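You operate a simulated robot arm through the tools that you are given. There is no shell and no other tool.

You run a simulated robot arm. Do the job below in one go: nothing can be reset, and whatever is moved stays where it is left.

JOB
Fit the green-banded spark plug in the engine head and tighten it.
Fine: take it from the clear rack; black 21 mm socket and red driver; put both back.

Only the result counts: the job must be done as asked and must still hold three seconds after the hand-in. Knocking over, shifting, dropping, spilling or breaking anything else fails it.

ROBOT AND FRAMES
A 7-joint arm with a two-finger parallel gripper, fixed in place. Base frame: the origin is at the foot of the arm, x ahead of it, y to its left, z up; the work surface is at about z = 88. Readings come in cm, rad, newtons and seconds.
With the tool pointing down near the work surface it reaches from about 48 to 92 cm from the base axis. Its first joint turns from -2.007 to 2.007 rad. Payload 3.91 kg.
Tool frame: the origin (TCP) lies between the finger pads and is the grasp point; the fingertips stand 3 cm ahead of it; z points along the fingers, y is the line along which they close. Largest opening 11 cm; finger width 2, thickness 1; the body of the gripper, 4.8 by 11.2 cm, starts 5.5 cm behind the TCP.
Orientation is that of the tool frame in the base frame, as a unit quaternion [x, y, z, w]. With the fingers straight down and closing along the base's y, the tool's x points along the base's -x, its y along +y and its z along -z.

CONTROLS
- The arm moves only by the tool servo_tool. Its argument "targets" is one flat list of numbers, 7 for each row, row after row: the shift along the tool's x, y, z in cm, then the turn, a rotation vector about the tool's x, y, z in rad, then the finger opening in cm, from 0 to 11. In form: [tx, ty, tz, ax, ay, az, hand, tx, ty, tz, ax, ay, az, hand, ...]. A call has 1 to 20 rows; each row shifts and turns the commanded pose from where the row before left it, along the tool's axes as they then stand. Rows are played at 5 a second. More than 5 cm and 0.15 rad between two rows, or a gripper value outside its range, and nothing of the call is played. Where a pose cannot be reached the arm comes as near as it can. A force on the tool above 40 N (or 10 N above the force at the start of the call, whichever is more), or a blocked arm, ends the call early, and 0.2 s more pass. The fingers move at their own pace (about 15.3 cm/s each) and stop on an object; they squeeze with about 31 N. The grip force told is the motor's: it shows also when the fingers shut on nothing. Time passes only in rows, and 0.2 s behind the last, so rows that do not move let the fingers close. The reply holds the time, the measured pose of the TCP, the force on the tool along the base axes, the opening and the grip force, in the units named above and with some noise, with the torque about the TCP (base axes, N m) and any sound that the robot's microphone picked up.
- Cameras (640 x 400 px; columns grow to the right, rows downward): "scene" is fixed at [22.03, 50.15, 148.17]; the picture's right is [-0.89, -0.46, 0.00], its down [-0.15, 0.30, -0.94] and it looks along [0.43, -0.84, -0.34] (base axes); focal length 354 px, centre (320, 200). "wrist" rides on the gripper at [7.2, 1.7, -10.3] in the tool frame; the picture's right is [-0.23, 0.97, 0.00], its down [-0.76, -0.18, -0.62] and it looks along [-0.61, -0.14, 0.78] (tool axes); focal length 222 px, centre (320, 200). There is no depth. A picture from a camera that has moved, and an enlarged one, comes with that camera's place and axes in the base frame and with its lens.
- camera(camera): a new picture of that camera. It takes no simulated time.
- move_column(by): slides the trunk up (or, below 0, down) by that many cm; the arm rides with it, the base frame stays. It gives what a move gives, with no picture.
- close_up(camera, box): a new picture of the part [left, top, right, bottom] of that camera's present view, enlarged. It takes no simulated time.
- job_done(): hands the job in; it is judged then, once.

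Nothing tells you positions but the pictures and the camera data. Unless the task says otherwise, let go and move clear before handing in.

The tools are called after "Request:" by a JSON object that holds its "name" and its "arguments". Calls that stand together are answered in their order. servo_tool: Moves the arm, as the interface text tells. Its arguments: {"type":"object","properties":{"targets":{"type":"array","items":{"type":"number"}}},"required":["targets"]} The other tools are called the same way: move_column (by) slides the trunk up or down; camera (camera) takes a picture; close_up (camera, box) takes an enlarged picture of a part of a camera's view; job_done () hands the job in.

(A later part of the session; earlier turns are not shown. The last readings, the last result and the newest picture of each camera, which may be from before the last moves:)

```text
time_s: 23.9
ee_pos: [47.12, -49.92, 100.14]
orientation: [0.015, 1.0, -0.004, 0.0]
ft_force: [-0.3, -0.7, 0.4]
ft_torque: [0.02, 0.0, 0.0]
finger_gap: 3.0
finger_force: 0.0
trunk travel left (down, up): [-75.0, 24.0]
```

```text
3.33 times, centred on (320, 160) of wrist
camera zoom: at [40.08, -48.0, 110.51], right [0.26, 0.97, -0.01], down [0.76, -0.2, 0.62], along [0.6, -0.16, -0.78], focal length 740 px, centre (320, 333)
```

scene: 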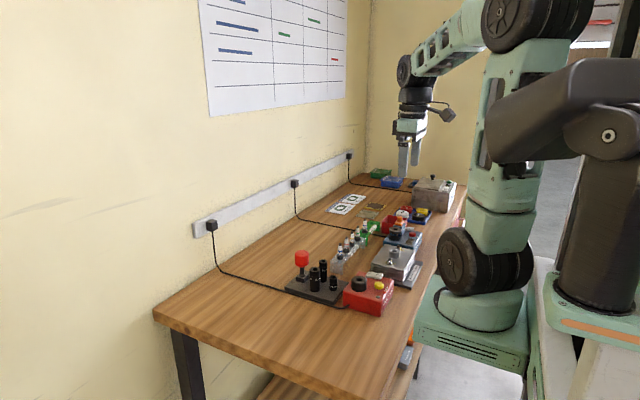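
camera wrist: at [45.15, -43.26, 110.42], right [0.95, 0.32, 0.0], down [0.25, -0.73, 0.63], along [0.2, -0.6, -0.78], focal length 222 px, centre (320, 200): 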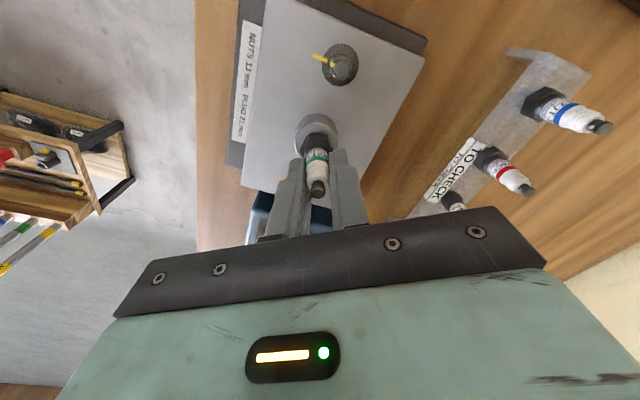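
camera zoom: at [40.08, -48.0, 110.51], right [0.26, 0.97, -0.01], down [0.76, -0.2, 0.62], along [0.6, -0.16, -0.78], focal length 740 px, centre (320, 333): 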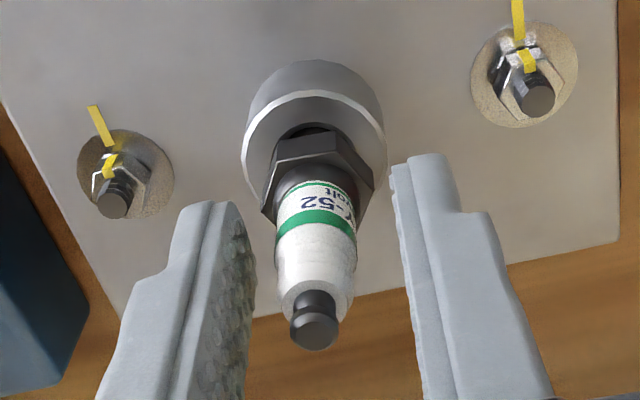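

The plug now stays put between the fingers through the turn, so the tool axis is on the plug axis to within about 0.05 cm. I'll wind back another 1.4 rad, then close and turn clockwise.

Request:
{"name": "servo_tool", "arguments": {"targets": [0, 0, 0, 0, 0, -0.14, 3, 0, 0, 0, 0, 0, -0.14, 3, 0, 0, 0, 0, 0, -0.14, 3, 0, 0, 0, 0, 0, -0.14, 3, 0, 0, 0, 0, 0, -0.14, 3, 0, 0, 0, 0, 0, -0.14, 3, 0, 0, 0, 0, 0, -0.14, 3, 0, 0, 0, 0, 0, -0.14, 3, 0, 0, 0, 0, 0, -0.14, 3, 0, 0, 0, 0, 0, -0.14, 3, 0, 0, 0, 0, 0, 0, 3]}}

Request:
{"name": "close_up", "arguments": {"camera": "wrist", "box": [260, 100, 380, 220]}}

Request:
{"name": "camera", "arguments": {"camera": "scene"}}

```text
time_s: 26.3
ee_pos: [47.17, -49.77, 100.15]
orientation: [-0.633, 0.774, -0.002, -0.002]
ft_force: [-0.1, -0.5, 0.2]
ft_torque: [0.0, 0.01, -0.02]
finger_gap: 3.0
finger_force: 0.1
trunk travel left (down, up): [-75.0, 24.0]
```

```text
3.33 times, centred on (320, 160) of wrist
camera zoom: at [44.22, -56.63, 110.54], right [-0.91, 0.42, 0.0], down [0.33, 0.71, 0.62], along [0.26, 0.56, -0.79], focal length 740 px, centre (320, 333)
```

zoom: 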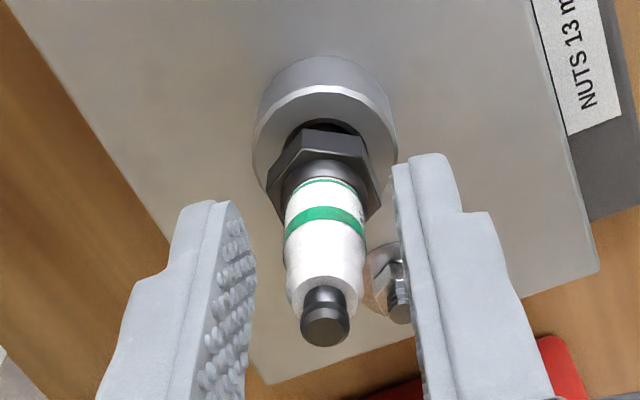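

```text
taken
```

scene: 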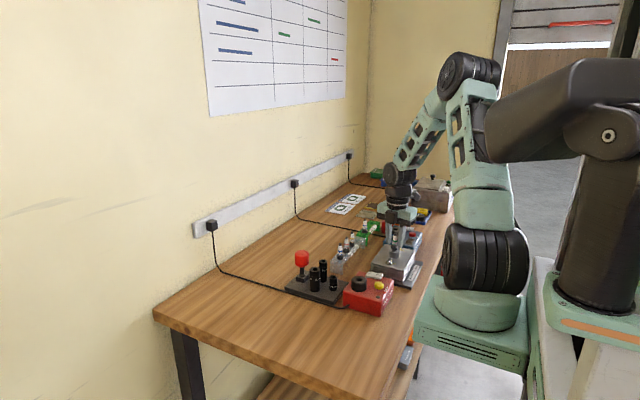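

Still centred. I'll close on the ceramic, press lightly and turn clockwise about 2.4 rad.

Request:
{"name": "servo_tool", "arguments": {"targets": [0, 0, 0, 0, 0, 0, 0.5, 0, 0, 0, 0, 0, 0, 0.5, 0, 0, 0.1, 0, 0, 0, 0.5, 0, 0, 0.003, 0, 0, 0.14, 0.5, 0, 0, 0.003, 0, 0, 0.14, 0.5, 0, 0, 0.003, 0, 0, 0.14, 0.5, 0, 0, 0.003, 0, 0, 0.14, 0.5, 0, 0, 0.003, 0, 0, 0.14, 0.5, 0, 0, 0.003, 0, 0, 0.14, 0.5, 0, 0, 0.003, 0, 0, 0.14, 0.5, 0, 0, 0.003, 0, 0, 0.14, 0.5, 0, 0, 0.003, 0, 0, 0.14, 0.5, 0, 0, 0.003, 0, 0, 0.14, 0.5, 0, 0, 0.003, 0, 0, 0.14, 0.5, 0, 0, 0.003, 0, 0, 0.14, 0.5, 0, 0, 0.003, 0, 0, 0.14, 0.5, 0, 0, 0.003, 0, 0, 0.14, 0.5, 0, 0, 0.003, 0, 0, 0.14, 0.5, 0, 0, 0, 0, 0, 0, 0.5]}}

Request:
{"name": "close_up", "arguments": {"camera": "wrist", "box": [260, 100, 380, 220]}}

Request:
{"name": "close_up", "arguments": {"camera": "scene", "box": [392, 215, 428, 260]}}

```text
time_s: 30.3
ee_pos: [46.91, -49.84, 100.12]
orientation: [0.36, 0.933, -0.004, 0.001]
ft_force: [-2.6, -8.6, 33.5]
ft_torque: [-0.48, 0.23, 0.01]
finger_gap: 1.41
finger_force: 31.0
trunk travel left (down, up): [-75.0, 24.0]
```

```text
3.33 times, centred on (320, 160) of wrist
camera zoom: at [42.95, -43.82, 110.4], right [0.82, 0.57, 0.0], down [0.45, -0.64, 0.63], along [0.36, -0.52, -0.78], focal length 740 px, centre (320, 333)
```

zoom: 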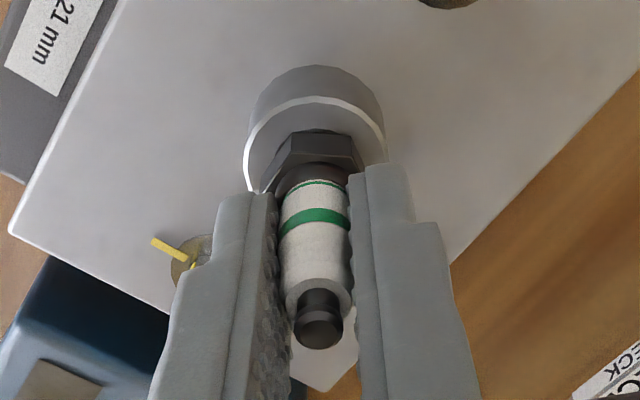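

```text
8.89 times, centred on (410, 238) of scene
camera zoom: at [22.03, 50.15, 148.17], right [-0.89, -0.46, 0.0], down [-0.15, 0.3, -0.94], along [0.43, -0.84, -0.34], focal length 3147 px, centre (-480, -133)
```

zoom: 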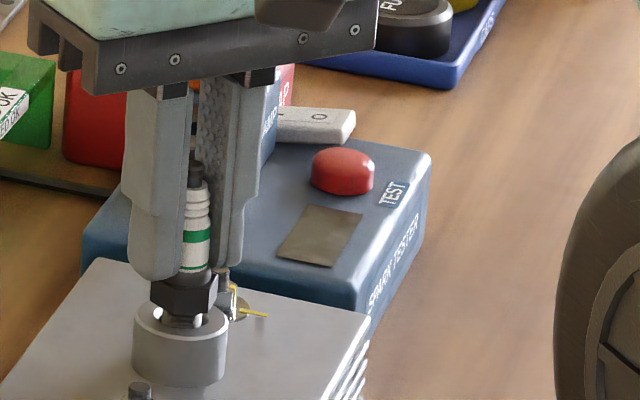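

There's no visible advance yet and almost no turning torque. I'll ease the pressure a bit and keep turning clockwise to find the thread start.

Request:
{"name": "servo_tool", "arguments": {"targets": [0, 0, -0.08, 0, 0, 0.14, 0.5, 0, 0, 0, 0, 0, 0.14, 0.5, 0, 0, 0, 0, 0, 0.14, 0.5, 0, 0, 0, 0, 0, 0.14, 0.5, 0, 0, 0, 0, 0, 0.14, 0.5, 0, 0, 0, 0, 0, 0.14, 0.5, 0, 0, 0, 0, 0, 0.14, 0.5, 0, 0, 0, 0, 0, 0.14, 0.5, 0, 0, 0, 0, 0, 0.14, 0.5, 0, 0, 0, 0, 0, 0.14, 0.5, 0, 0, 0, 0, 0, 0.14, 0.5, 0, 0, 0, 0, 0, 0.14, 0.5, 0, 0, 0, 0, 0, 0.14, 0.5, 0, 0, 0, 0, 0, 0, 0.5]}}

Request:
{"name": "close_up", "arguments": {"camera": "wrist", "box": [260, 100, 380, 220]}}

Request:
{"name": "close_up", "arguments": {"camera": "scene", "box": [392, 215, 428, 260]}}

```text
time_s: 33.3
ee_pos: [47.07, -49.9, 100.13]
orientation: [0.957, 0.29, -0.001, 0.002]
ft_force: [-12.0, -7.6, 11.1]
ft_torque: [-0.3, 0.65, 0.04]
finger_gap: 1.39
finger_force: 31.0
trunk travel left (down, up): [-75.0, 24.0]
```

```text
3.33 times, centred on (320, 160) of wrist
camera zoom: at [54.16, -47.31, 110.46], right [0.35, -0.94, 0.0], down [-0.73, -0.27, 0.63], along [-0.58, -0.22, -0.78], focal length 740 px, centre (320, 333)
```

zoom: 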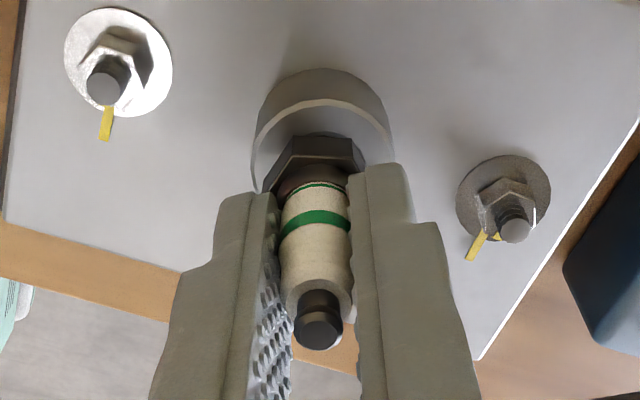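

```text
8.89 times, centred on (410, 238) of scene
camera zoom: at [22.03, 50.15, 148.17], right [-0.89, -0.46, 0.0], down [-0.15, 0.3, -0.94], along [0.43, -0.84, -0.34], focal length 3147 px, centre (-480, -133)
```

zoom: 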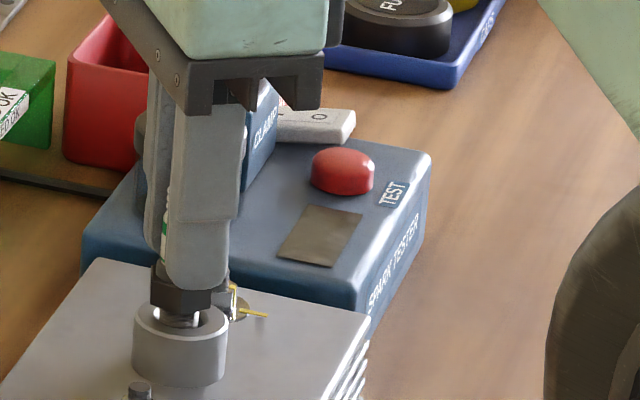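

I've turned nearly 0.9 of a turn in total. I'll let go, look at the plug's height, and wind back for another turn.

Request:
{"name": "servo_tool", "arguments": {"targets": [0, 0, 0, 0, 0, 0, 3, 0, 0, 0, 0, 0, 0, 3, 0, 0, 0, 0, 0, -0.145, 3, 0, 0, 0, 0, 0, -0.145, 3, 0, 0, 0, 0, 0, -0.145, 3, 0, 0, 0, 0, 0, -0.145, 3, 0, 0, 0, 0, 0, -0.145, 3, 0, 0, 0, 0, 0, -0.145, 3, 0, 0, 0, 0, 0, 0, 3]}}

Request:
{"name": "close_up", "arguments": {"camera": "scene", "box": [392, 215, 428, 260]}}

Request:
{"name": "close_up", "arguments": {"camera": "wrist", "box": [260, 100, 380, 220]}}

```text
time_s: 35.3
ee_pos: [47.14, -49.78, 99.95]
orientation: [0.745, 0.667, -0.002, 0.002]
ft_force: [-0.9, -0.4, 0.4]
ft_torque: [-0.01, 0.03, 0.0]
finger_gap: 3.0
finger_force: 0.1
trunk travel left (down, up): [-75.0, 24.0]
```

```text
8.89 times, centred on (410, 238) of scene
camera zoom: at [22.03, 50.15, 148.17], right [-0.89, -0.46, 0.0], down [-0.15, 0.3, -0.94], along [0.43, -0.84, -0.34], focal length 3147 px, centre (-480, -133)
```

zoom: 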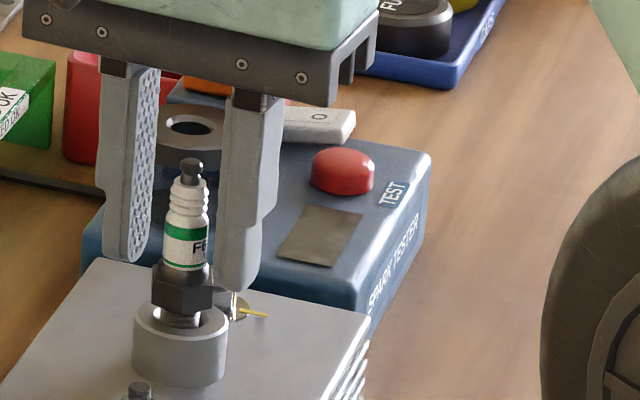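

```text
3.33 times, centred on (320, 160) of wrist
camera zoom: at [49.81, -42.9, 110.31], right [0.94, -0.33, 0.0], down [-0.26, -0.73, 0.63], along [-0.21, -0.59, -0.78], focal length 740 px, centre (320, 333)
```

zoom: 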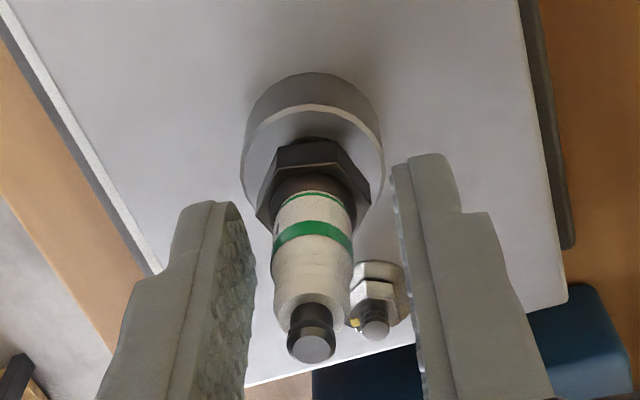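

The plug has not gone down noticeably; about 0.45 cm of thread is still above the ring. I'll recentre on it, wind back and try one more longer finger turn with steady light pressure.

Request:
{"name": "servo_tool", "arguments": {"targets": [-0.1, -0.15, 0, 0, 0, -0.145, 3, 0, 0, 0, 0, 0, -0.145, 3, 0, 0, 0, 0, 0, -0.145, 3, 0, 0, 0, 0, 0, -0.145, 3, 0, 0, 0, 0, 0, -0.145, 3, 0, 0, 0, 0, 0, -0.145, 3, 0, 0, 0, 0, 0, -0.145, 3, 0, 0, 0, 0, 0, -0.145, 3, 0, 0, 0, 0, 0, -0.145, 3, 0, 0, 0, 0, 0, -0.145, 3, 0, 0, 0, 0, 0, -0.145, 3, 0, 0, 0, 0, 0, -0.145, 3, 0, 0, 0, 0, 0, -0.145, 3, 0, 0, 0, 0, 0, -0.145, 3, 0, 0, 0, 0, 0, -0.145, 3, 0, 0, 0, 0, 0, -0.145, 3, 0, 0, 0, 0, 0, -0.145, 3, 0, 0, 0, 0, 0, -0.145, 3, 0, 0, 0, 0, 0, -0.145, 3, 0, 0, 0, 0, 0, 0, 3]}}

Request:
{"name": "close_up", "arguments": {"camera": "wrist", "box": [260, 100, 380, 220]}}

Request:
{"name": "close_up", "arguments": {"camera": "scene", "box": [392, 215, 428, 260]}}

```text
time_s: 39.5
ee_pos: [46.96, -50.02, 100.12]
orientation: [-0.513, 0.858, -0.002, -0.002]
ft_force: [0.1, -0.3, 0.3]
ft_torque: [0.01, -0.01, -0.02]
finger_gap: 3.0
finger_force: 0.0
trunk travel left (down, up): [-75.0, 24.0]
```

```text
3.33 times, centred on (320, 160) of wrist
camera zoom: at [42.26, -55.58, 110.45], right [-0.75, 0.66, 0.0], down [0.52, 0.59, 0.62], along [0.41, 0.46, -0.79], focal length 740 px, centre (320, 333)
```

zoom: 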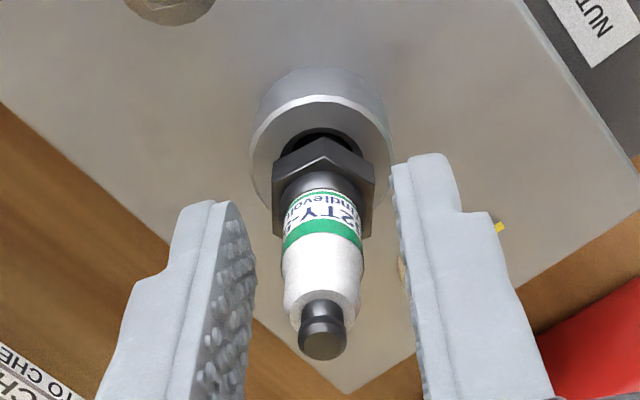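

```text
8.89 times, centred on (410, 238) of scene
camera zoom: at [22.03, 50.15, 148.17], right [-0.89, -0.46, 0.0], down [-0.15, 0.3, -0.94], along [0.43, -0.84, -0.34], focal length 3147 px, centre (-480, -133)
```

zoom: 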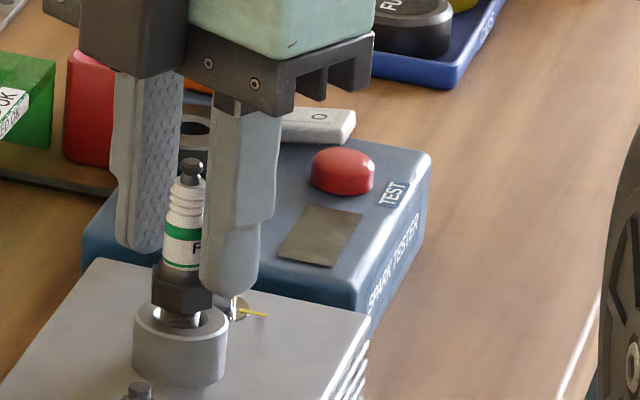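

Well centred. I'll close, press lightly and turn clockwise 2.4 rad.

Request:
{"name": "servo_tool", "arguments": {"targets": [0, 0, 0, 0, 0, 0, 0.5, 0, 0, 0, 0, 0, 0, 0.5, 0, 0, 0.05, 0, 0, 0.145, 0.5, 0, 0, 0.003, 0, 0, 0.145, 0.5, 0, 0, 0.003, 0, 0, 0.145, 0.5, 0, 0, 0.003, 0, 0, 0.145, 0.5, 0, 0, 0.003, 0, 0, 0.145, 0.5, 0, 0, 0.003, 0, 0, 0.145, 0.5, 0, 0, 0.003, 0, 0, 0.145, 0.5, 0, 0, 0.003, 0, 0, 0.145, 0.5, 0, 0, 0.003, 0, 0, 0.145, 0.5, 0, 0, 0.003, 0, 0, 0.145, 0.5, 0, 0, 0.003, 0, 0, 0.145, 0.5, 0, 0, 0.003, 0, 0, 0.145, 0.5, 0, 0, 0.003, 0, 0, 0.145, 0.5, 0, 0, 0.003, 0, 0, 0.145, 0.5, 0, 0, 0.003, 0, 0, 0.145, 0.5, 0, 0, 0.003, 0, 0, 0.145, 0.5, 0, 0, 0.003, 0, 0, 0.145, 0.5]}}

Request:
{"name": "close_up", "arguments": {"camera": "wrist", "box": [260, 100, 380, 220]}}

Request:
{"name": "close_up", "arguments": {"camera": "scene", "box": [392, 215, 428, 260]}}

```text
time_s: 43.5
ee_pos: [46.93, -49.99, 100.03]
orientation: [0.642, 0.767, -0.003, 0.002]
ft_force: [0.5, -1.6, 26.0]
ft_torque: [-0.11, -0.07, 0.03]
finger_gap: 1.38
finger_force: 31.2
trunk travel left (down, up): [-75.0, 24.0]
```

```text
3.33 times, centred on (320, 160) of wrist
camera zoom: at [47.42, -42.48, 110.4], right [1.0, -0.05, 0.0], down [-0.04, -0.78, 0.63], along [-0.03, -0.63, -0.78], focal length 740 px, centre (320, 333)
```

zoom: 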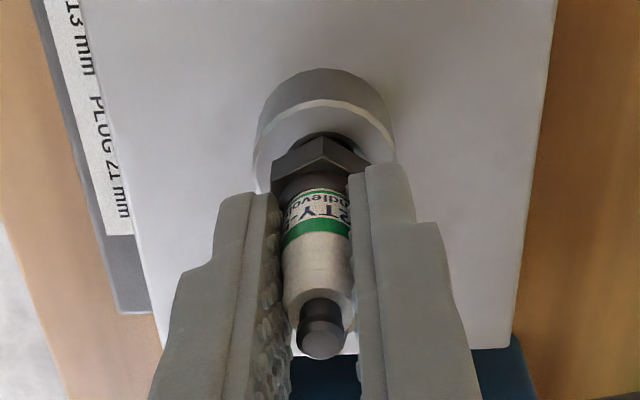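

```text
8.89 times, centred on (410, 238) of scene
camera zoom: at [22.03, 50.15, 148.17], right [-0.89, -0.46, 0.0], down [-0.15, 0.3, -0.94], along [0.43, -0.84, -0.34], focal length 3147 px, centre (-480, -133)
```

zoom: 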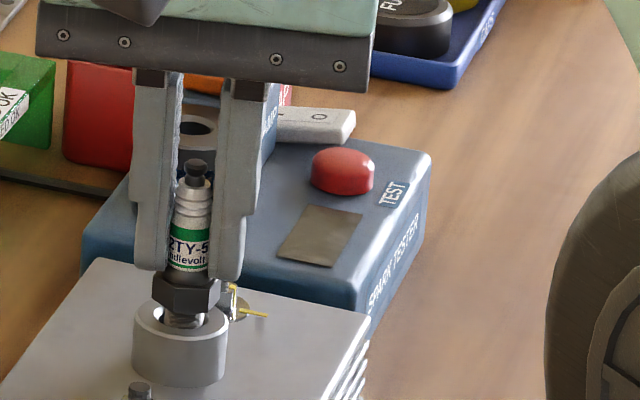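

Finger turning gives no advance, so this plug evidently needs the socket and driver. It stands securely upright in the bore; I'll ease off, release it and rise clear.

Request:
{"name": "servo_tool", "arguments": {"targets": [0, 0, -0.09, 0, 0, 0, 0.5, 0, 0, 0, 0, 0, 0, 3, 0, 0, 0, 0, 0, 0, 3, 0, 0, -1, 0, 0, 0, 3, 0, 0, -2, 0, 0, 0, 3, 0, 0, -3, 0, 0, 0, 4, 0, 0, -3, 0, 0, 0, 5, 0, 0, 0, 0, 0, 0, 5]}}

Request:
{"name": "close_up", "arguments": {"camera": "scene", "box": [392, 215, 428, 260]}}

Request:
{"name": "camera", "arguments": {"camera": "wrist"}}

```text
time_s: 45.3
ee_pos: [46.85, -49.96, 109.1]
orientation: [0.641, 0.768, -0.002, 0.001]
ft_force: [-0.5, 0.6, 0.1]
ft_torque: [0.01, 0.01, -0.02]
finger_gap: 5.02
finger_force: 0.0
trunk travel left (down, up): [-75.0, 24.0]
```

```text
8.89 times, centred on (410, 238) of scene
camera zoom: at [22.03, 50.15, 148.17], right [-0.89, -0.46, 0.0], down [-0.15, 0.3, -0.94], along [0.43, -0.84, -0.34], focal length 3147 px, centre (-480, -133)
```

zoom: 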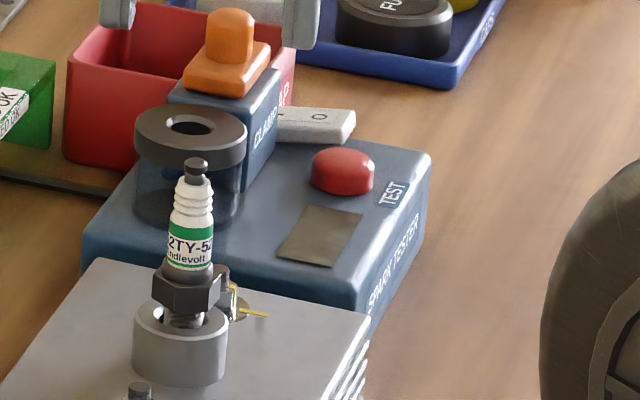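

```text
taken
camera wrist: at [47.44, -42.63, 119.38], right [1.0, -0.05, 0.0], down [-0.04, -0.78, 0.63], along [-0.03, -0.63, -0.78], focal length 222 px, centre (320, 200)
```

wrist: 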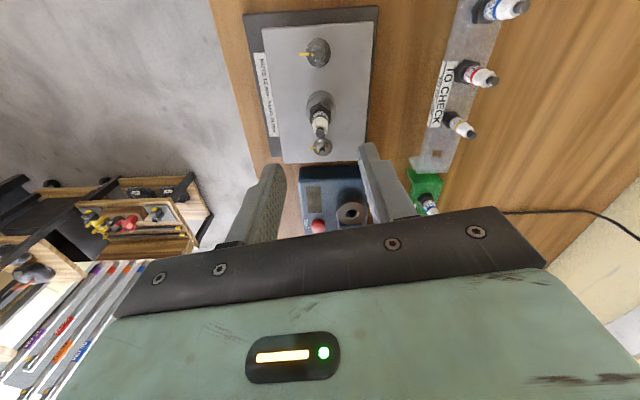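

The plug stands by itself. I'll check how well it's centred in the bore from the wrist camera before fetching the tools.

Request:
{"name": "close_up", "arguments": {"camera": "wrist", "box": [285, 70, 355, 170]}}

Request:
{"name": "close_up", "arguments": {"camera": "scene", "box": [402, 230, 422, 260]}}

```text
4.00 times, centred on (320, 120) of wrist
camera zoom: at [47.44, -42.63, 119.38], right [1.0, -0.05, 0.0], down [-0.04, -0.78, 0.63], along [-0.03, -0.63, -0.78], focal length 888 px, centre (320, 520)
```

zoom: 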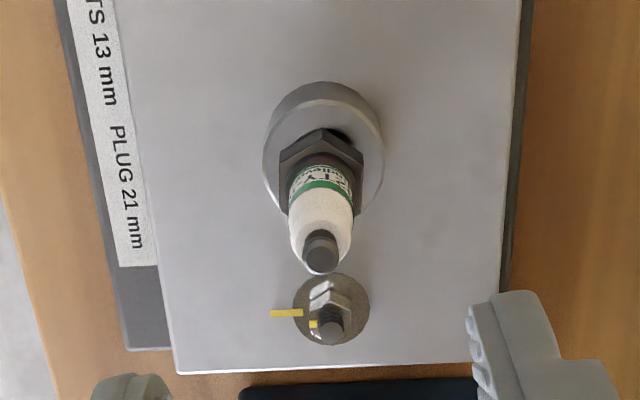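

```text
13.33 times, centred on (412, 245) of scene
camera zoom: at [22.03, 50.15, 148.17], right [-0.89, -0.46, 0.0], down [-0.15, 0.3, -0.94], along [0.43, -0.84, -0.34], focal length 4720 px, centre (-907, -400)
```

zoom: 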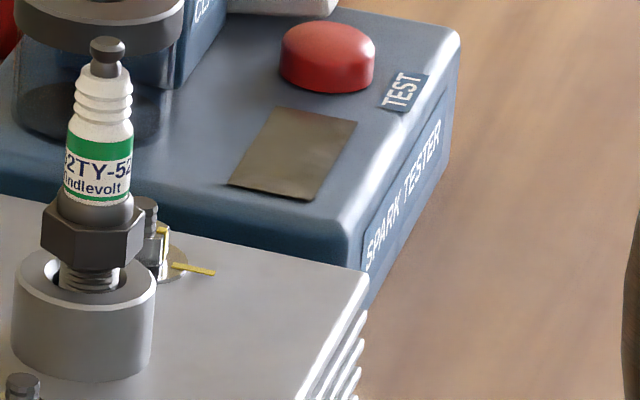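

The plug sits upright, within about 0.1 cm of the bore centre. Now for the tools: I'll turn the wrist back to yaw 0 and move over to the tray.

Request:
{"name": "servo_tool", "arguments": {"targets": [0, 0, -0.5, 0, 0, -0.1392, 8, 0, 0, -0.5, 0, 0, -0.1392, 8, 0, 0, -0.5, 0, 0, -0.1392, 8, 0, 0, -0.5, 0, 0, -0.1392, 8, 0, 0, 0, 0, 0, -0.1392, 8, 0, 0, 0, 0, 0, -0.1392, 8, 0, 0, 0, 0, 0, -0.1392, 8, 0, 0, 0, 0, 0, -0.1392, 8, 0, 0, 0, 0, 0, -0.1392, 8, 0, 0, 0, 0, 0, -0.1392, 8, -2.5, 3.4, 0, 0, 0, 0, 8, -2.5, 3.4, 0, 0, 0, 0, 8, -2.5, 3.4, 0, 0, 0, 0, 8, -2.5, 3.4, 0, 0, 0, 0, 8, -2.5, 3.4, 0, 0, 0, 0, 8, -2.5, 3.4, 0, 0, 0, 0, 8, 0, 0, 0, 0, 0, 0, 8]}}

Request:
{"name": "camera", "arguments": {"camera": "wrist"}}

Request:
{"name": "close_up", "arguments": {"camera": "wrist", "box": [250, 60, 410, 200]}}

```text
time_s: 48.9
ee_pos: [62.05, -29.8, 110.84]
orientation: [-0.001, 1.0, -0.003, -0.001]
ft_force: [1.2, -0.5, 0.7]
ft_torque: [-0.02, 0.03, 0.01]
finger_gap: 8.01
finger_force: 0.1
trunk travel left (down, up): [-75.0, 24.0]
```

```text
taken
camera wrist: at [54.87, -28.0, 121.33], right [0.23, 0.97, -0.01], down [0.76, -0.17, 0.62], along [0.61, -0.15, -0.78], focal length 222 px, centre (320, 200)
```

wrist: 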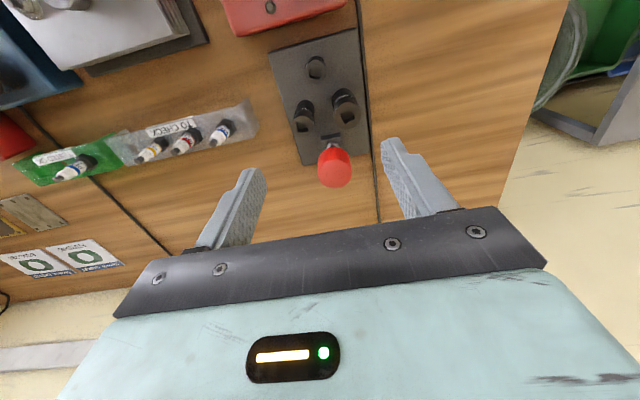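

```text
2.86 times, centred on (330, 130) of wrist
camera zoom: at [54.87, -28.0, 121.33], right [0.23, 0.97, -0.01], down [0.76, -0.17, 0.62], along [0.61, -0.15, -0.78], focal length 635 px, centre (291, 400)
```

zoom: 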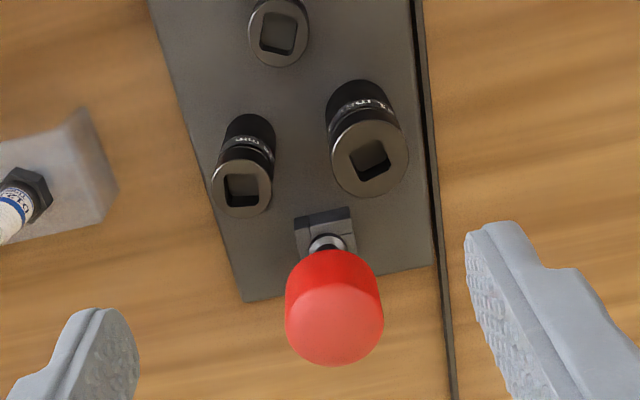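

Comparing pictures, the plug seems to have ridden up about 0.3 cm and off-centre during my first sideways-loaded turn, so it is resting on an edge instead of the thread start. Before using the tools I'll go back and reseat it properly centred.

Request:
{"name": "servo_tool", "arguments": {"targets": [2.5, -3.4, 0, 0, 0, 0, 8, 2.5, -3.4, 0, 0, 0, 0, 6, 2.5, -3.4, 0, 0, 0, 0, 5, 2.5, -3.4, 0, 0, 0, 0, 4, 2.5, -3.4, 0, 0, 0, 0, 3, 2.5, -3.4, 0, 0, 0, 0, 3, 0, 0, 3, 0, 0, 0, 3, 0, 0, 3, 0, 0, 0, 3, 0, 0, 0, 0, 0, 0, 3]}}

Request:
{"name": "close_up", "arguments": {"camera": "wrist", "box": [260, 90, 380, 210]}}

Request:
{"name": "close_up", "arguments": {"camera": "scene", "box": [392, 215, 428, 260]}}

```text
time_s: 50.9
ee_pos: [47.05, -49.82, 104.99]
orientation: [0.0, 1.0, -0.003, 0.0]
ft_force: [0.4, 0.0, 0.0]
ft_torque: [0.02, -0.03, -0.03]
finger_gap: 2.98
finger_force: 0.1
trunk travel left (down, up): [-75.0, 24.0]
```

```text
3.33 times, centred on (320, 150) of wrist
camera zoom: at [39.85, -48.25, 115.31], right [0.23, 0.97, -0.01], down [0.76, -0.17, 0.62], along [0.61, -0.15, -0.78], focal length 740 px, centre (320, 367)
```

zoom: 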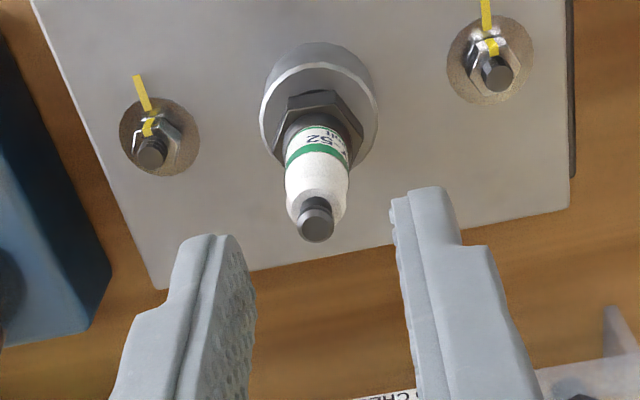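

```text
8.89 times, centred on (410, 238) of scene
camera zoom: at [22.03, 50.15, 148.17], right [-0.89, -0.46, 0.0], down [-0.15, 0.3, -0.94], along [0.43, -0.84, -0.34], focal length 3147 px, centre (-480, -133)
```

zoom: 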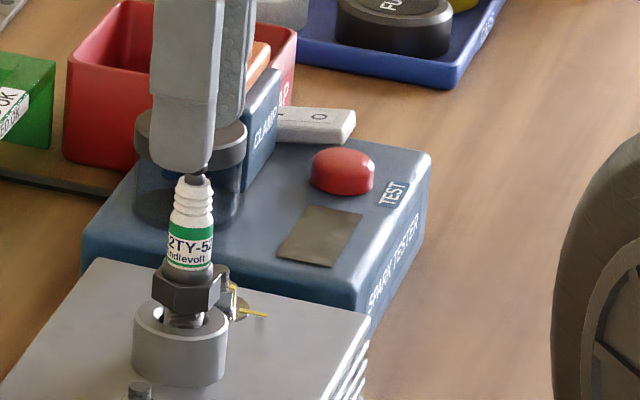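

I'll lower around the plug and grip it at yaw 0.

Request:
{"name": "servo_tool", "arguments": {"targets": [0, 0, 2, 0, 0, 0, 3, 0, 0, 2, 0, 0, 0, 3, 0, 0, 0.9, 0, 0, 0, 3, 0, 0, 0, 0, 0, 0, 3]}}

Request:
{"name": "close_up", "arguments": {"camera": "wrist", "box": [260, 90, 380, 210]}}

```text
time_s: 51.9
ee_pos: [46.88, -49.85, 100.23]
orientation: [-0.001, 1.0, -0.004, -0.001]
ft_force: [-0.7, 0.5, -0.4]
ft_torque: [0.0, 0.01, 0.02]
finger_gap: 3.01
finger_force: 0.1
trunk travel left (down, up): [-75.0, 24.0]
```

```text
3.33 times, centred on (320, 150) of wrist
camera zoom: at [39.83, -48.23, 110.51], right [0.23, 0.97, -0.01], down [0.76, -0.17, 0.62], along [0.61, -0.15, -0.78], focal length 740 px, centre (320, 367)
```

zoom: 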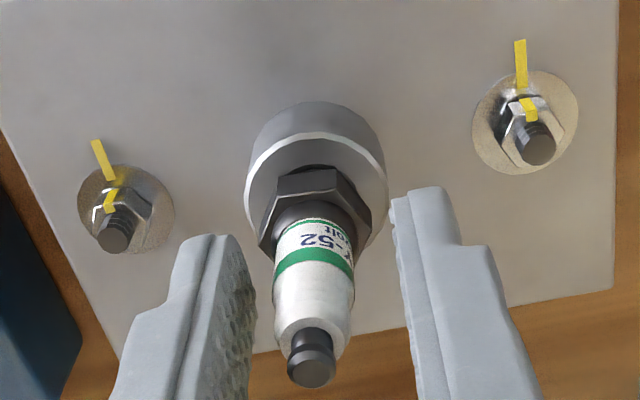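

A slight tool tilt (0.008 rad) and a 0.15 cm y offset have crept in; I'll remove both and close on the plug.

Request:
{"name": "servo_tool", "arguments": {"targets": [0, -0.14, 0, -0.008, 0, 0, 3, 0, 0, 0, 0, 0, 0, 3, 0, 0, 0, 0, 0, 0, 0.5, 0, 0, 0, 0, 0, 0, 0.5]}}

Request:
{"name": "close_up", "arguments": {"camera": "wrist", "box": [260, 90, 380, 210]}}

Request:
{"name": "close_up", "arguments": {"camera": "scene", "box": [402, 230, 422, 260]}}

```text
time_s: 52.9
ee_pos: [46.97, -50.01, 100.13]
orientation: [-0.001, 1.0, 0.001, 0.0]
ft_force: [0.5, 0.0, 1.4]
ft_torque: [0.05, 0.02, 0.0]
finger_gap: 1.37
finger_force: 30.8
trunk travel left (down, up): [-75.0, 24.0]
```

```text
3.33 times, centred on (320, 150) of wrist
camera zoom: at [39.8, -48.53, 110.5], right [0.23, 0.97, 0.0], down [0.76, -0.18, 0.62], along [0.61, -0.14, -0.78], focal length 740 px, centre (320, 367)
```

zoom: 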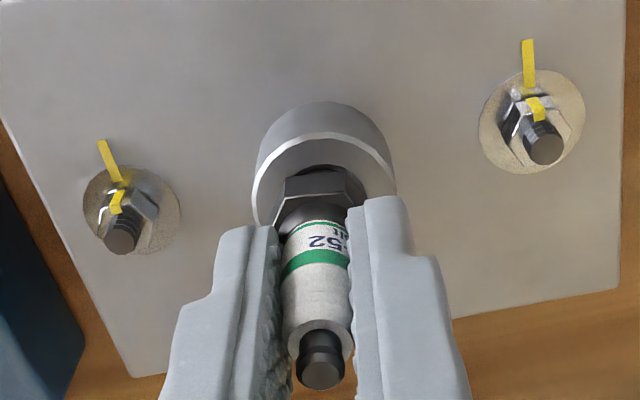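

```text
13.33 times, centred on (412, 245) of scene
camera zoom: at [22.03, 50.15, 148.17], right [-0.89, -0.46, 0.0], down [-0.15, 0.3, -0.94], along [0.43, -0.84, -0.34], focal length 4720 px, centre (-907, -400)
```

zoom: 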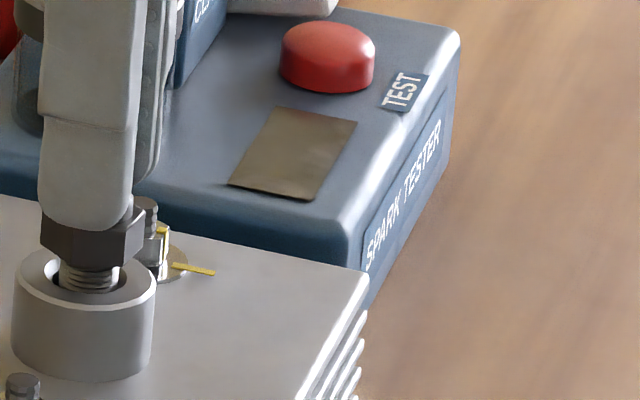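

Gripped square. The plug needs about +0.07 in x and +0.10 in y to be centred on the ring. I'll lift slightly, shift and press down gently to see if it drops deeper.

Request:
{"name": "servo_tool", "arguments": {"targets": [0, 0, -0.15, 0, 0, 0, 0.5, -0.07, 0.1, 0, 0, 0, 0, 0.5, 0, 0, 0.1, 0, 0, 0, 0.5, 0, 0, 0.1, 0, 0, 0, 0.5, 0, 0, 0.05, 0, 0, 0, 0.5, 0, 0, 0.05, 0, 0, 0, 0.5, 0, 0, 0, 0, 0, 0, 0.5]}}

Request:
{"name": "close_up", "arguments": {"camera": "wrist", "box": [260, 90, 380, 210]}}

Request:
{"name": "close_up", "arguments": {"camera": "scene", "box": [402, 230, 422, 260]}}

```text
time_s: 54.5
ee_pos: [47.1, -50.04, 100.08]
orientation: [0.001, 1.0, 0.002, 0.0]
ft_force: [-2.7, 3.9, 19.7]
ft_torque: [0.18, 0.14, 0.04]
finger_gap: 1.39
finger_force: 31.2
trunk travel left (down, up): [-75.0, 24.0]
```

```text
3.33 times, centred on (320, 150) of wrist
camera zoom: at [39.93, -48.39, 110.48], right [0.23, 0.97, 0.0], down [0.76, -0.18, 0.62], along [0.61, -0.14, -0.78], focal length 740 px, centre (320, 367)
```

zoom: 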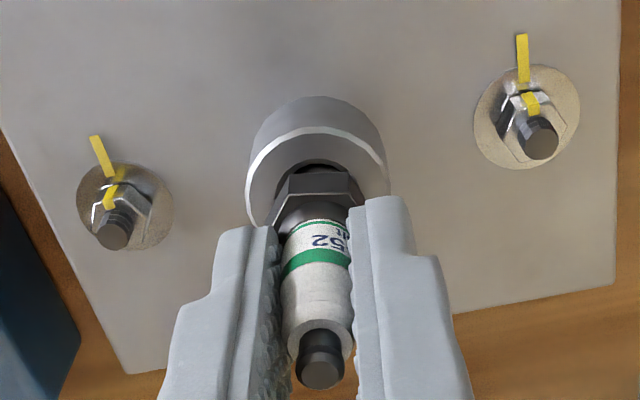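

```text
13.33 times, centred on (412, 245) of scene
camera zoom: at [22.03, 50.15, 148.17], right [-0.89, -0.46, 0.0], down [-0.15, 0.3, -0.94], along [0.43, -0.84, -0.34], focal length 4720 px, centre (-907, -400)
```

zoom: 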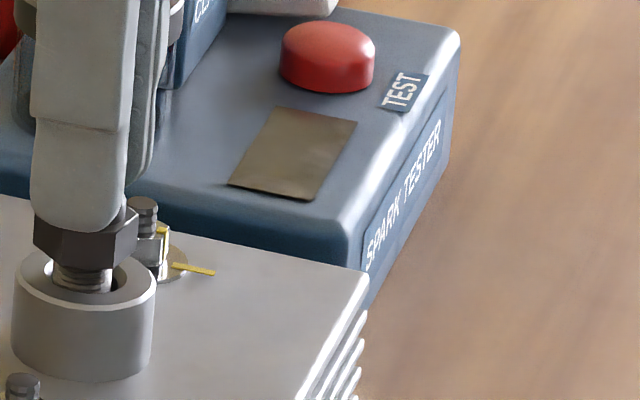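

Now centred within about 0.05 cm, resting at the same height, so this should be the thread start. I'll turn clockwise 2 rad under light pressure and watch the force.

Request:
{"name": "servo_tool", "arguments": {"targets": [0, 0, 0, 0, 0, 0.145, 0.5, 0, 0, 0, 0, 0, 0.145, 0.5, 0, 0, 0, 0, 0, 0.145, 0.5, 0, 0, 0, 0, 0, 0.145, 0.5, 0, 0, 0, 0, 0, 0.145, 0.5, 0, 0, 0, 0, 0, 0.145, 0.5, 0, 0, 0, 0, 0, 0.145, 0.5, 0, 0, 0, 0, 0, 0.145, 0.5, 0, 0, 0, 0, 0, 0.145, 0.5, 0, 0, 0, 0, 0, 0.145, 0.5, 0, 0, 0, 0, 0, 0.145, 0.5, 0, 0, 0, 0, 0, 0.145, 0.5, 0, 0, 0, 0, 0, 0.145, 0.5, 0, 0, 0, 0, 0, 0.145, 0.5, 0, 0, 0, 0, 0, 0, 0.5]}}

Request:
{"name": "close_up", "arguments": {"camera": "wrist", "box": [260, 90, 380, 210]}}

Request:
{"name": "close_up", "arguments": {"camera": "scene", "box": [402, 230, 422, 260]}}

```text
time_s: 57.7
ee_pos: [47.08, -50.07, 100.09]
orientation: [0.85, 0.527, 0.0, -0.002]
ft_force: [-0.5, 1.0, 1.0]
ft_torque: [0.01, -0.05, 0.01]
finger_gap: 1.39
finger_force: 30.8
trunk travel left (down, up): [-75.0, 24.0]
```

```text
3.33 times, centred on (320, 150) of wrist
camera zoom: at [51.94, -44.42, 110.49], right [0.77, -0.64, 0.0], down [-0.5, -0.61, 0.62], along [-0.4, -0.48, -0.78], focal length 740 px, centre (320, 367)
```

zoom: 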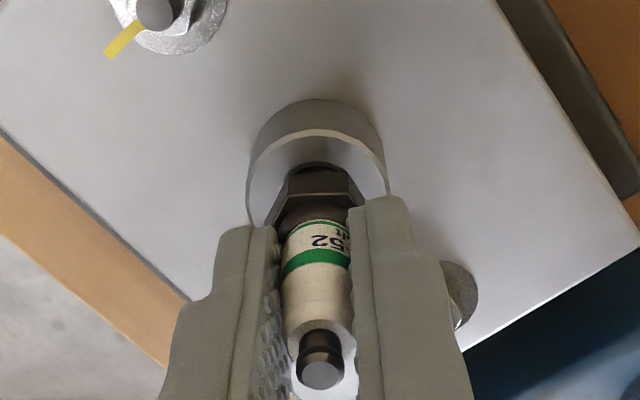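

```text
13.33 times, centred on (412, 245) of scene
camera zoom: at [22.03, 50.15, 148.17], right [-0.89, -0.46, 0.0], down [-0.15, 0.3, -0.94], along [0.43, -0.84, -0.34], focal length 4720 px, centre (-907, -400)
```

zoom: 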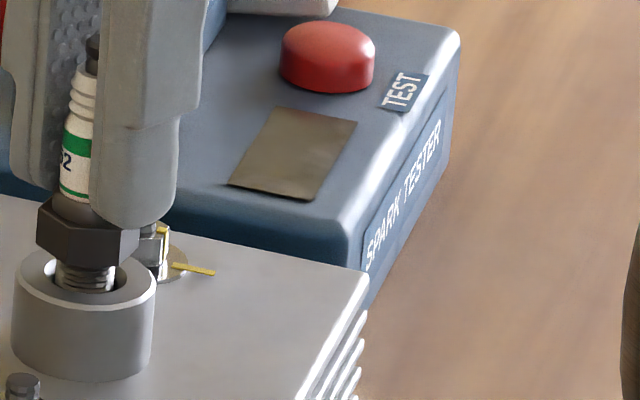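

The push-back force dropped from 20 N to almost nothing while turning – the thread has bitten. I'll add a little feed and keep turning.

Request:
{"name": "servo_tool", "arguments": {"targets": [0, 0, 0.04, 0, 0, 0.145, 0.5, 0, 0, 0.005, 0, 0, 0.145, 0.5, 0, 0, 0.005, 0, 0, 0.145, 0.5, 0, 0, 0.005, 0, 0, 0.145, 0.5, 0, 0, 0.005, 0, 0, 0.145, 0.5, 0, 0, 0, 0, 0, 0, 0.5]}}

Request:
{"name": "close_up", "arguments": {"camera": "scene", "box": [402, 230, 422, 260]}}

```text
time_s: 59.1
ee_pos: [47.07, -50.1, 100.08]
orientation: [0.981, 0.192, -0.001, 0.001]
ft_force: [1.6, -3.1, 21.9]
ft_torque: [-0.14, -0.03, -0.03]
finger_gap: 1.38
finger_force: 31.5
trunk travel left (down, up): [-75.0, 24.0]
```

```text
13.33 times, centred on (412, 245) of scene
camera zoom: at [22.03, 50.15, 148.17], right [-0.89, -0.46, 0.0], down [-0.15, 0.3, -0.94], along [0.43, -0.84, -0.34], focal length 4720 px, centre (-907, -400)
```

zoom: 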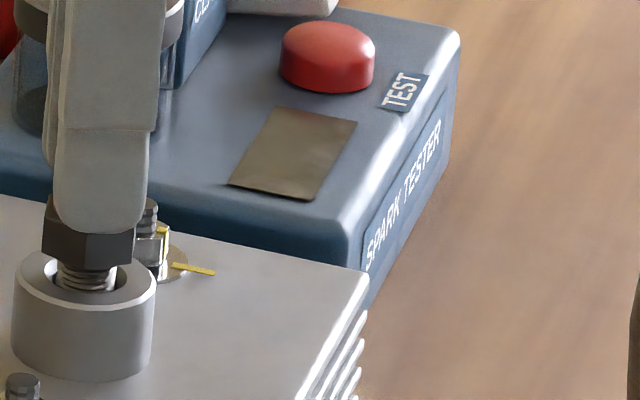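

I'll regrip for a longer pull: release, wind back about 4.1 rad around the plug, and check centring.

Request:
{"name": "servo_tool", "arguments": {"targets": [0, 0, -0.06, 0, 0, 0, 0.5, 0, 0, 0, 0, 0, 0, 3, 0, 0, 0, 0, 0, 0, 3, 0, 0, 0, 0, 0, -0.148, 3, 0, 0, 0, 0, 0, -0.148, 3, 0, 0, 0, 0, 0, -0.148, 3, 0, 0, 0, 0, 0, -0.148, 3, 0, 0, 0, 0, 0, -0.148, 3, 0, 0, 0, 0, 0, -0.148, 3, 0, 0, 0, 0, 0, -0.148, 3, 0, 0, 0, 0, 0, -0.148, 3, 0, 0, 0, 0, 0, -0.148, 3, 0, 0, 0, 0, 0, -0.148, 3, 0, 0, 0, 0, 0, -0.148, 3, 0, 0, 0, 0, 0, -0.148, 3, 0, 0, 0, 0, 0, -0.148, 3, 0, 0, 0, 0, 0, -0.148, 3, 0, 0, 0, 0, 0, -0.148, 3, 0, 0, 0, 0, 0, -0.148, 3]}}

Request:
{"name": "servo_tool", "arguments": {"targets": [0, 0, 0, 0, 0, -0.148, 3, 0, 0, 0, 0, 0, -0.148, 3, 0, 0, 0, 0, 0, -0.148, 3, 0, 0, 0, 0, 0, -0.148, 3, 0, 0, 0, 0, 0, -0.148, 3, 0, 0, 0, 0, 0, -0.148, 3, 0, 0, 0, 0, 0, -0.148, 3, 0, 0, 0, 0, 0, -0.148, 3, 0, 0, 0, 0, 0, -0.148, 3, 0, 0, 0, 0, 0, -0.148, 3, 0, 0, 0, 0, 0, -0.148, 3, 0, 0, 0, 0, 0, -0.148, 3, 0, 0, 0, 0, 0, 0, 3]}}

Request:
{"name": "close_up", "arguments": {"camera": "wrist", "box": [260, 90, 380, 210]}}

Request:
{"name": "close_up", "arguments": {"camera": "scene", "box": [402, 230, 422, 260]}}

```text
time_s: 63.1
ee_pos: [47.01, -50.17, 100.14]
orientation: [0.191, 0.982, 0.001, -0.001]
ft_force: [0.3, -0.3, 0.5]
ft_torque: [-0.02, 0.04, -0.02]
finger_gap: 2.99
finger_force: 0.0
trunk travel left (down, up): [-75.0, 24.0]
```

```text
time_s: 65.9
ee_pos: [47.12, -50.08, 100.01]
orientation: [-0.641, 0.768, 0.001, 0.001]
ft_force: [0.0, -0.2, 0.3]
ft_torque: [-0.01, -0.01, 0.0]
finger_gap: 3.0
finger_force: 0.1
trunk travel left (down, up): [-75.0, 24.0]
```

```text
3.33 times, centred on (320, 150) of wrist
camera zoom: at [44.21, -57.04, 110.41], right [-0.92, 0.4, 0.0], down [0.31, 0.72, 0.62], along [0.25, 0.57, -0.78], focal length 740 px, centre (320, 367)
```

zoom: 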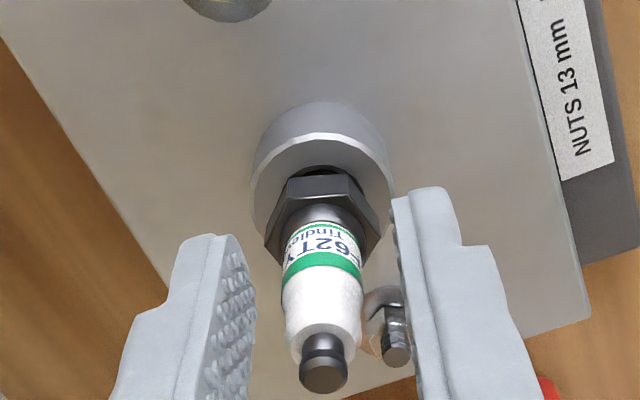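

```text
13.33 times, centred on (412, 245) of scene
camera zoom: at [22.03, 50.15, 148.17], right [-0.89, -0.46, 0.0], down [-0.15, 0.3, -0.94], along [0.43, -0.84, -0.34], focal length 4720 px, centre (-907, -400)
```

zoom: 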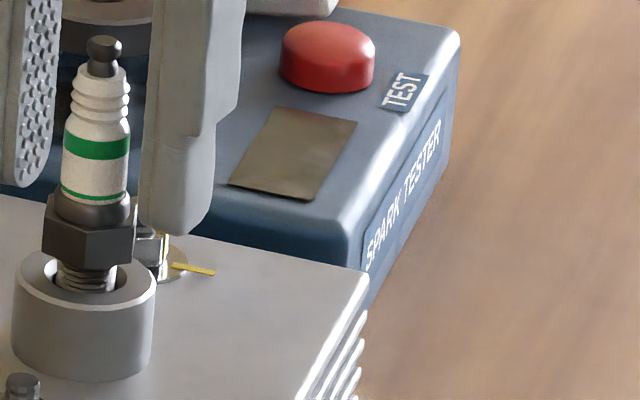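

The plug's height is unchanged, so finger turning only spins it on the thread start. It is upright and well centred, which is what the socket needs. I'll rise clear and go to the driver.

Request:
{"name": "servo_tool", "arguments": {"targets": [0, 0, -3, 0, 0, 0, 3, 0, 0, -3, 0, 0, 0, 3, 0, 0, -3, 0, 0, 0.139, 4, 0, 0, -2, 0, 0, 0.139, 5, 0, 0, 0, 0, 0, 0.139, 6, 0, 0, 0, 0, 0, 0.139, 7, 0, 0, 0, 0, 0, 0.139, 7, 0, 0, 0, 0, 0, 0.139, 7, 0, 0, 0, 0, 0, 0.139, 7, 0, 0, 0, 0, 0, 0.139, 7, 0, 0, 0, 0, 0, 0.139, 7, 0, 0, 0, 0, 0, 0.139, 7, -2.5, 3.4, 0, 0, 0, 0, 7, -2.5, 3.4, 0, 0, 0, 0, 7, -2.5, 3.4, 0, 0, 0, 0, 7, -2.5, 3.4, 0, 0, 0, 0, 7, -2.5, 3.4, 0, 0, 0, 0, 7, -2.5, 3.4, 0, 0, 0, 0, 7, 0, 0, 0, 0, 0, 0, 7]}}

Request:
{"name": "close_up", "arguments": {"camera": "wrist", "box": [250, 60, 410, 200]}}

Request:
{"name": "close_up", "arguments": {"camera": "scene", "box": [402, 230, 422, 260]}}

Request:
{"name": "close_up", "arguments": {"camera": "scene", "box": [285, 240, 345, 300]}}

```text
time_s: 69.9
ee_pos: [61.89, -29.64, 111.19]
orientation: [0.001, 1.0, 0.001, -0.002]
ft_force: [0.3, 0.3, -0.1]
ft_torque: [0.0, -0.03, 0.0]
finger_gap: 7.0
finger_force: 0.0
trunk travel left (down, up): [-75.0, 24.0]
```

```text
2.86 times, centred on (330, 130) of wrist
camera zoom: at [54.85, -27.97, 121.51], right [0.23, 0.97, 0.0], down [0.76, -0.18, 0.62], along [0.61, -0.14, -0.78], focal length 635 px, centre (291, 400)
```

zoom: 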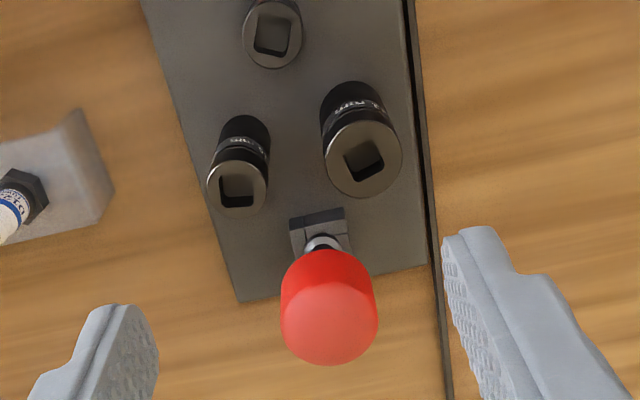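

```text
13.33 times, centred on (412, 245) of scene
camera zoom: at [22.03, 50.15, 148.17], right [-0.89, -0.46, 0.0], down [-0.15, 0.3, -0.94], along [0.43, -0.84, -0.34], focal length 4720 px, centre (-907, -400)
```

zoom: 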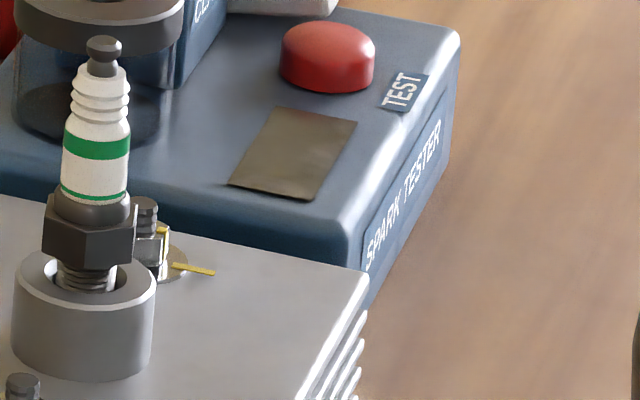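

```text
6.67 times, centred on (315, 270) of scene
camera zoom: at [22.03, 50.15, 148.17], right [-0.89, -0.46, 0.0], down [-0.15, 0.3, -0.94], along [0.43, -0.84, -0.34], focal length 2360 px, centre (353, -267)
```

zoom: 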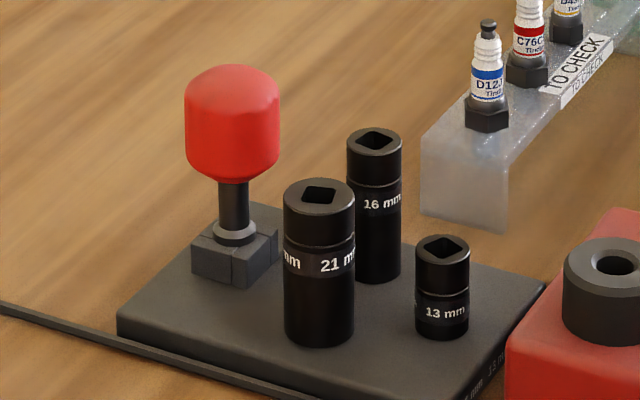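

I'll enlarge the 21 mm socket's square drive hole and the driver's holder to measure their relative rotation.

Request:
{"name": "close_up", "arguments": {"camera": "wrist", "box": [325, 75, 355, 115]}}

Request:
{"name": "close_up", "arguments": {"camera": "wrist", "box": [310, 105, 350, 155]}}

Request:
{"name": "close_up", "arguments": {"camera": "scene", "box": [298, 262, 328, 292]}}

```text
10.00 times, centred on (340, 95) of wrist
camera zoom: at [54.85, -27.97, 121.51], right [0.23, 0.97, 0.0], down [0.76, -0.18, 0.62], along [0.61, -0.14, -0.78], focal length 2221 px, centre (120, 1250)
```

zoom: 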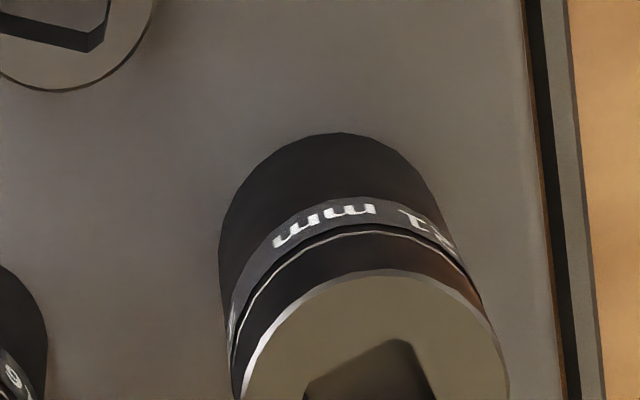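

```text
8.00 times, centred on (330, 130) of wrist
camera zoom: at [54.85, -27.97, 121.51], right [0.23, 0.97, 0.0], down [0.76, -0.18, 0.62], along [0.61, -0.14, -0.78], focal length 1777 px, centre (240, 760)
```

zoom: 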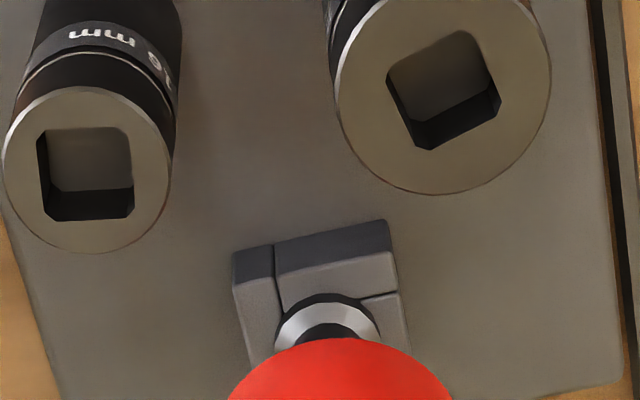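

```text
13.33 times, centred on (313, 277) of scene
camera zoom: at [22.03, 50.15, 148.17], right [-0.89, -0.46, 0.0], down [-0.15, 0.3, -0.94], along [0.43, -0.84, -0.34], focal length 4720 px, centre (413, -827)
```

zoom: 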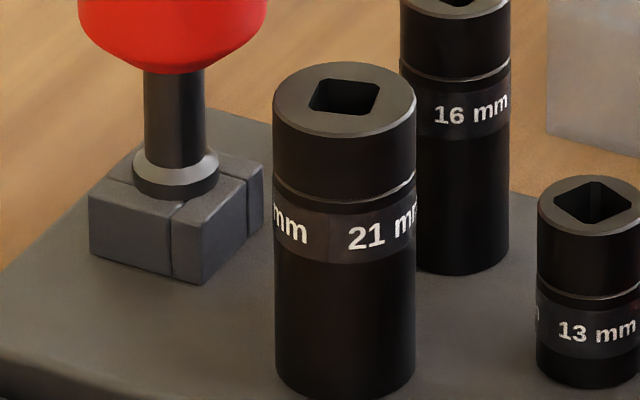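

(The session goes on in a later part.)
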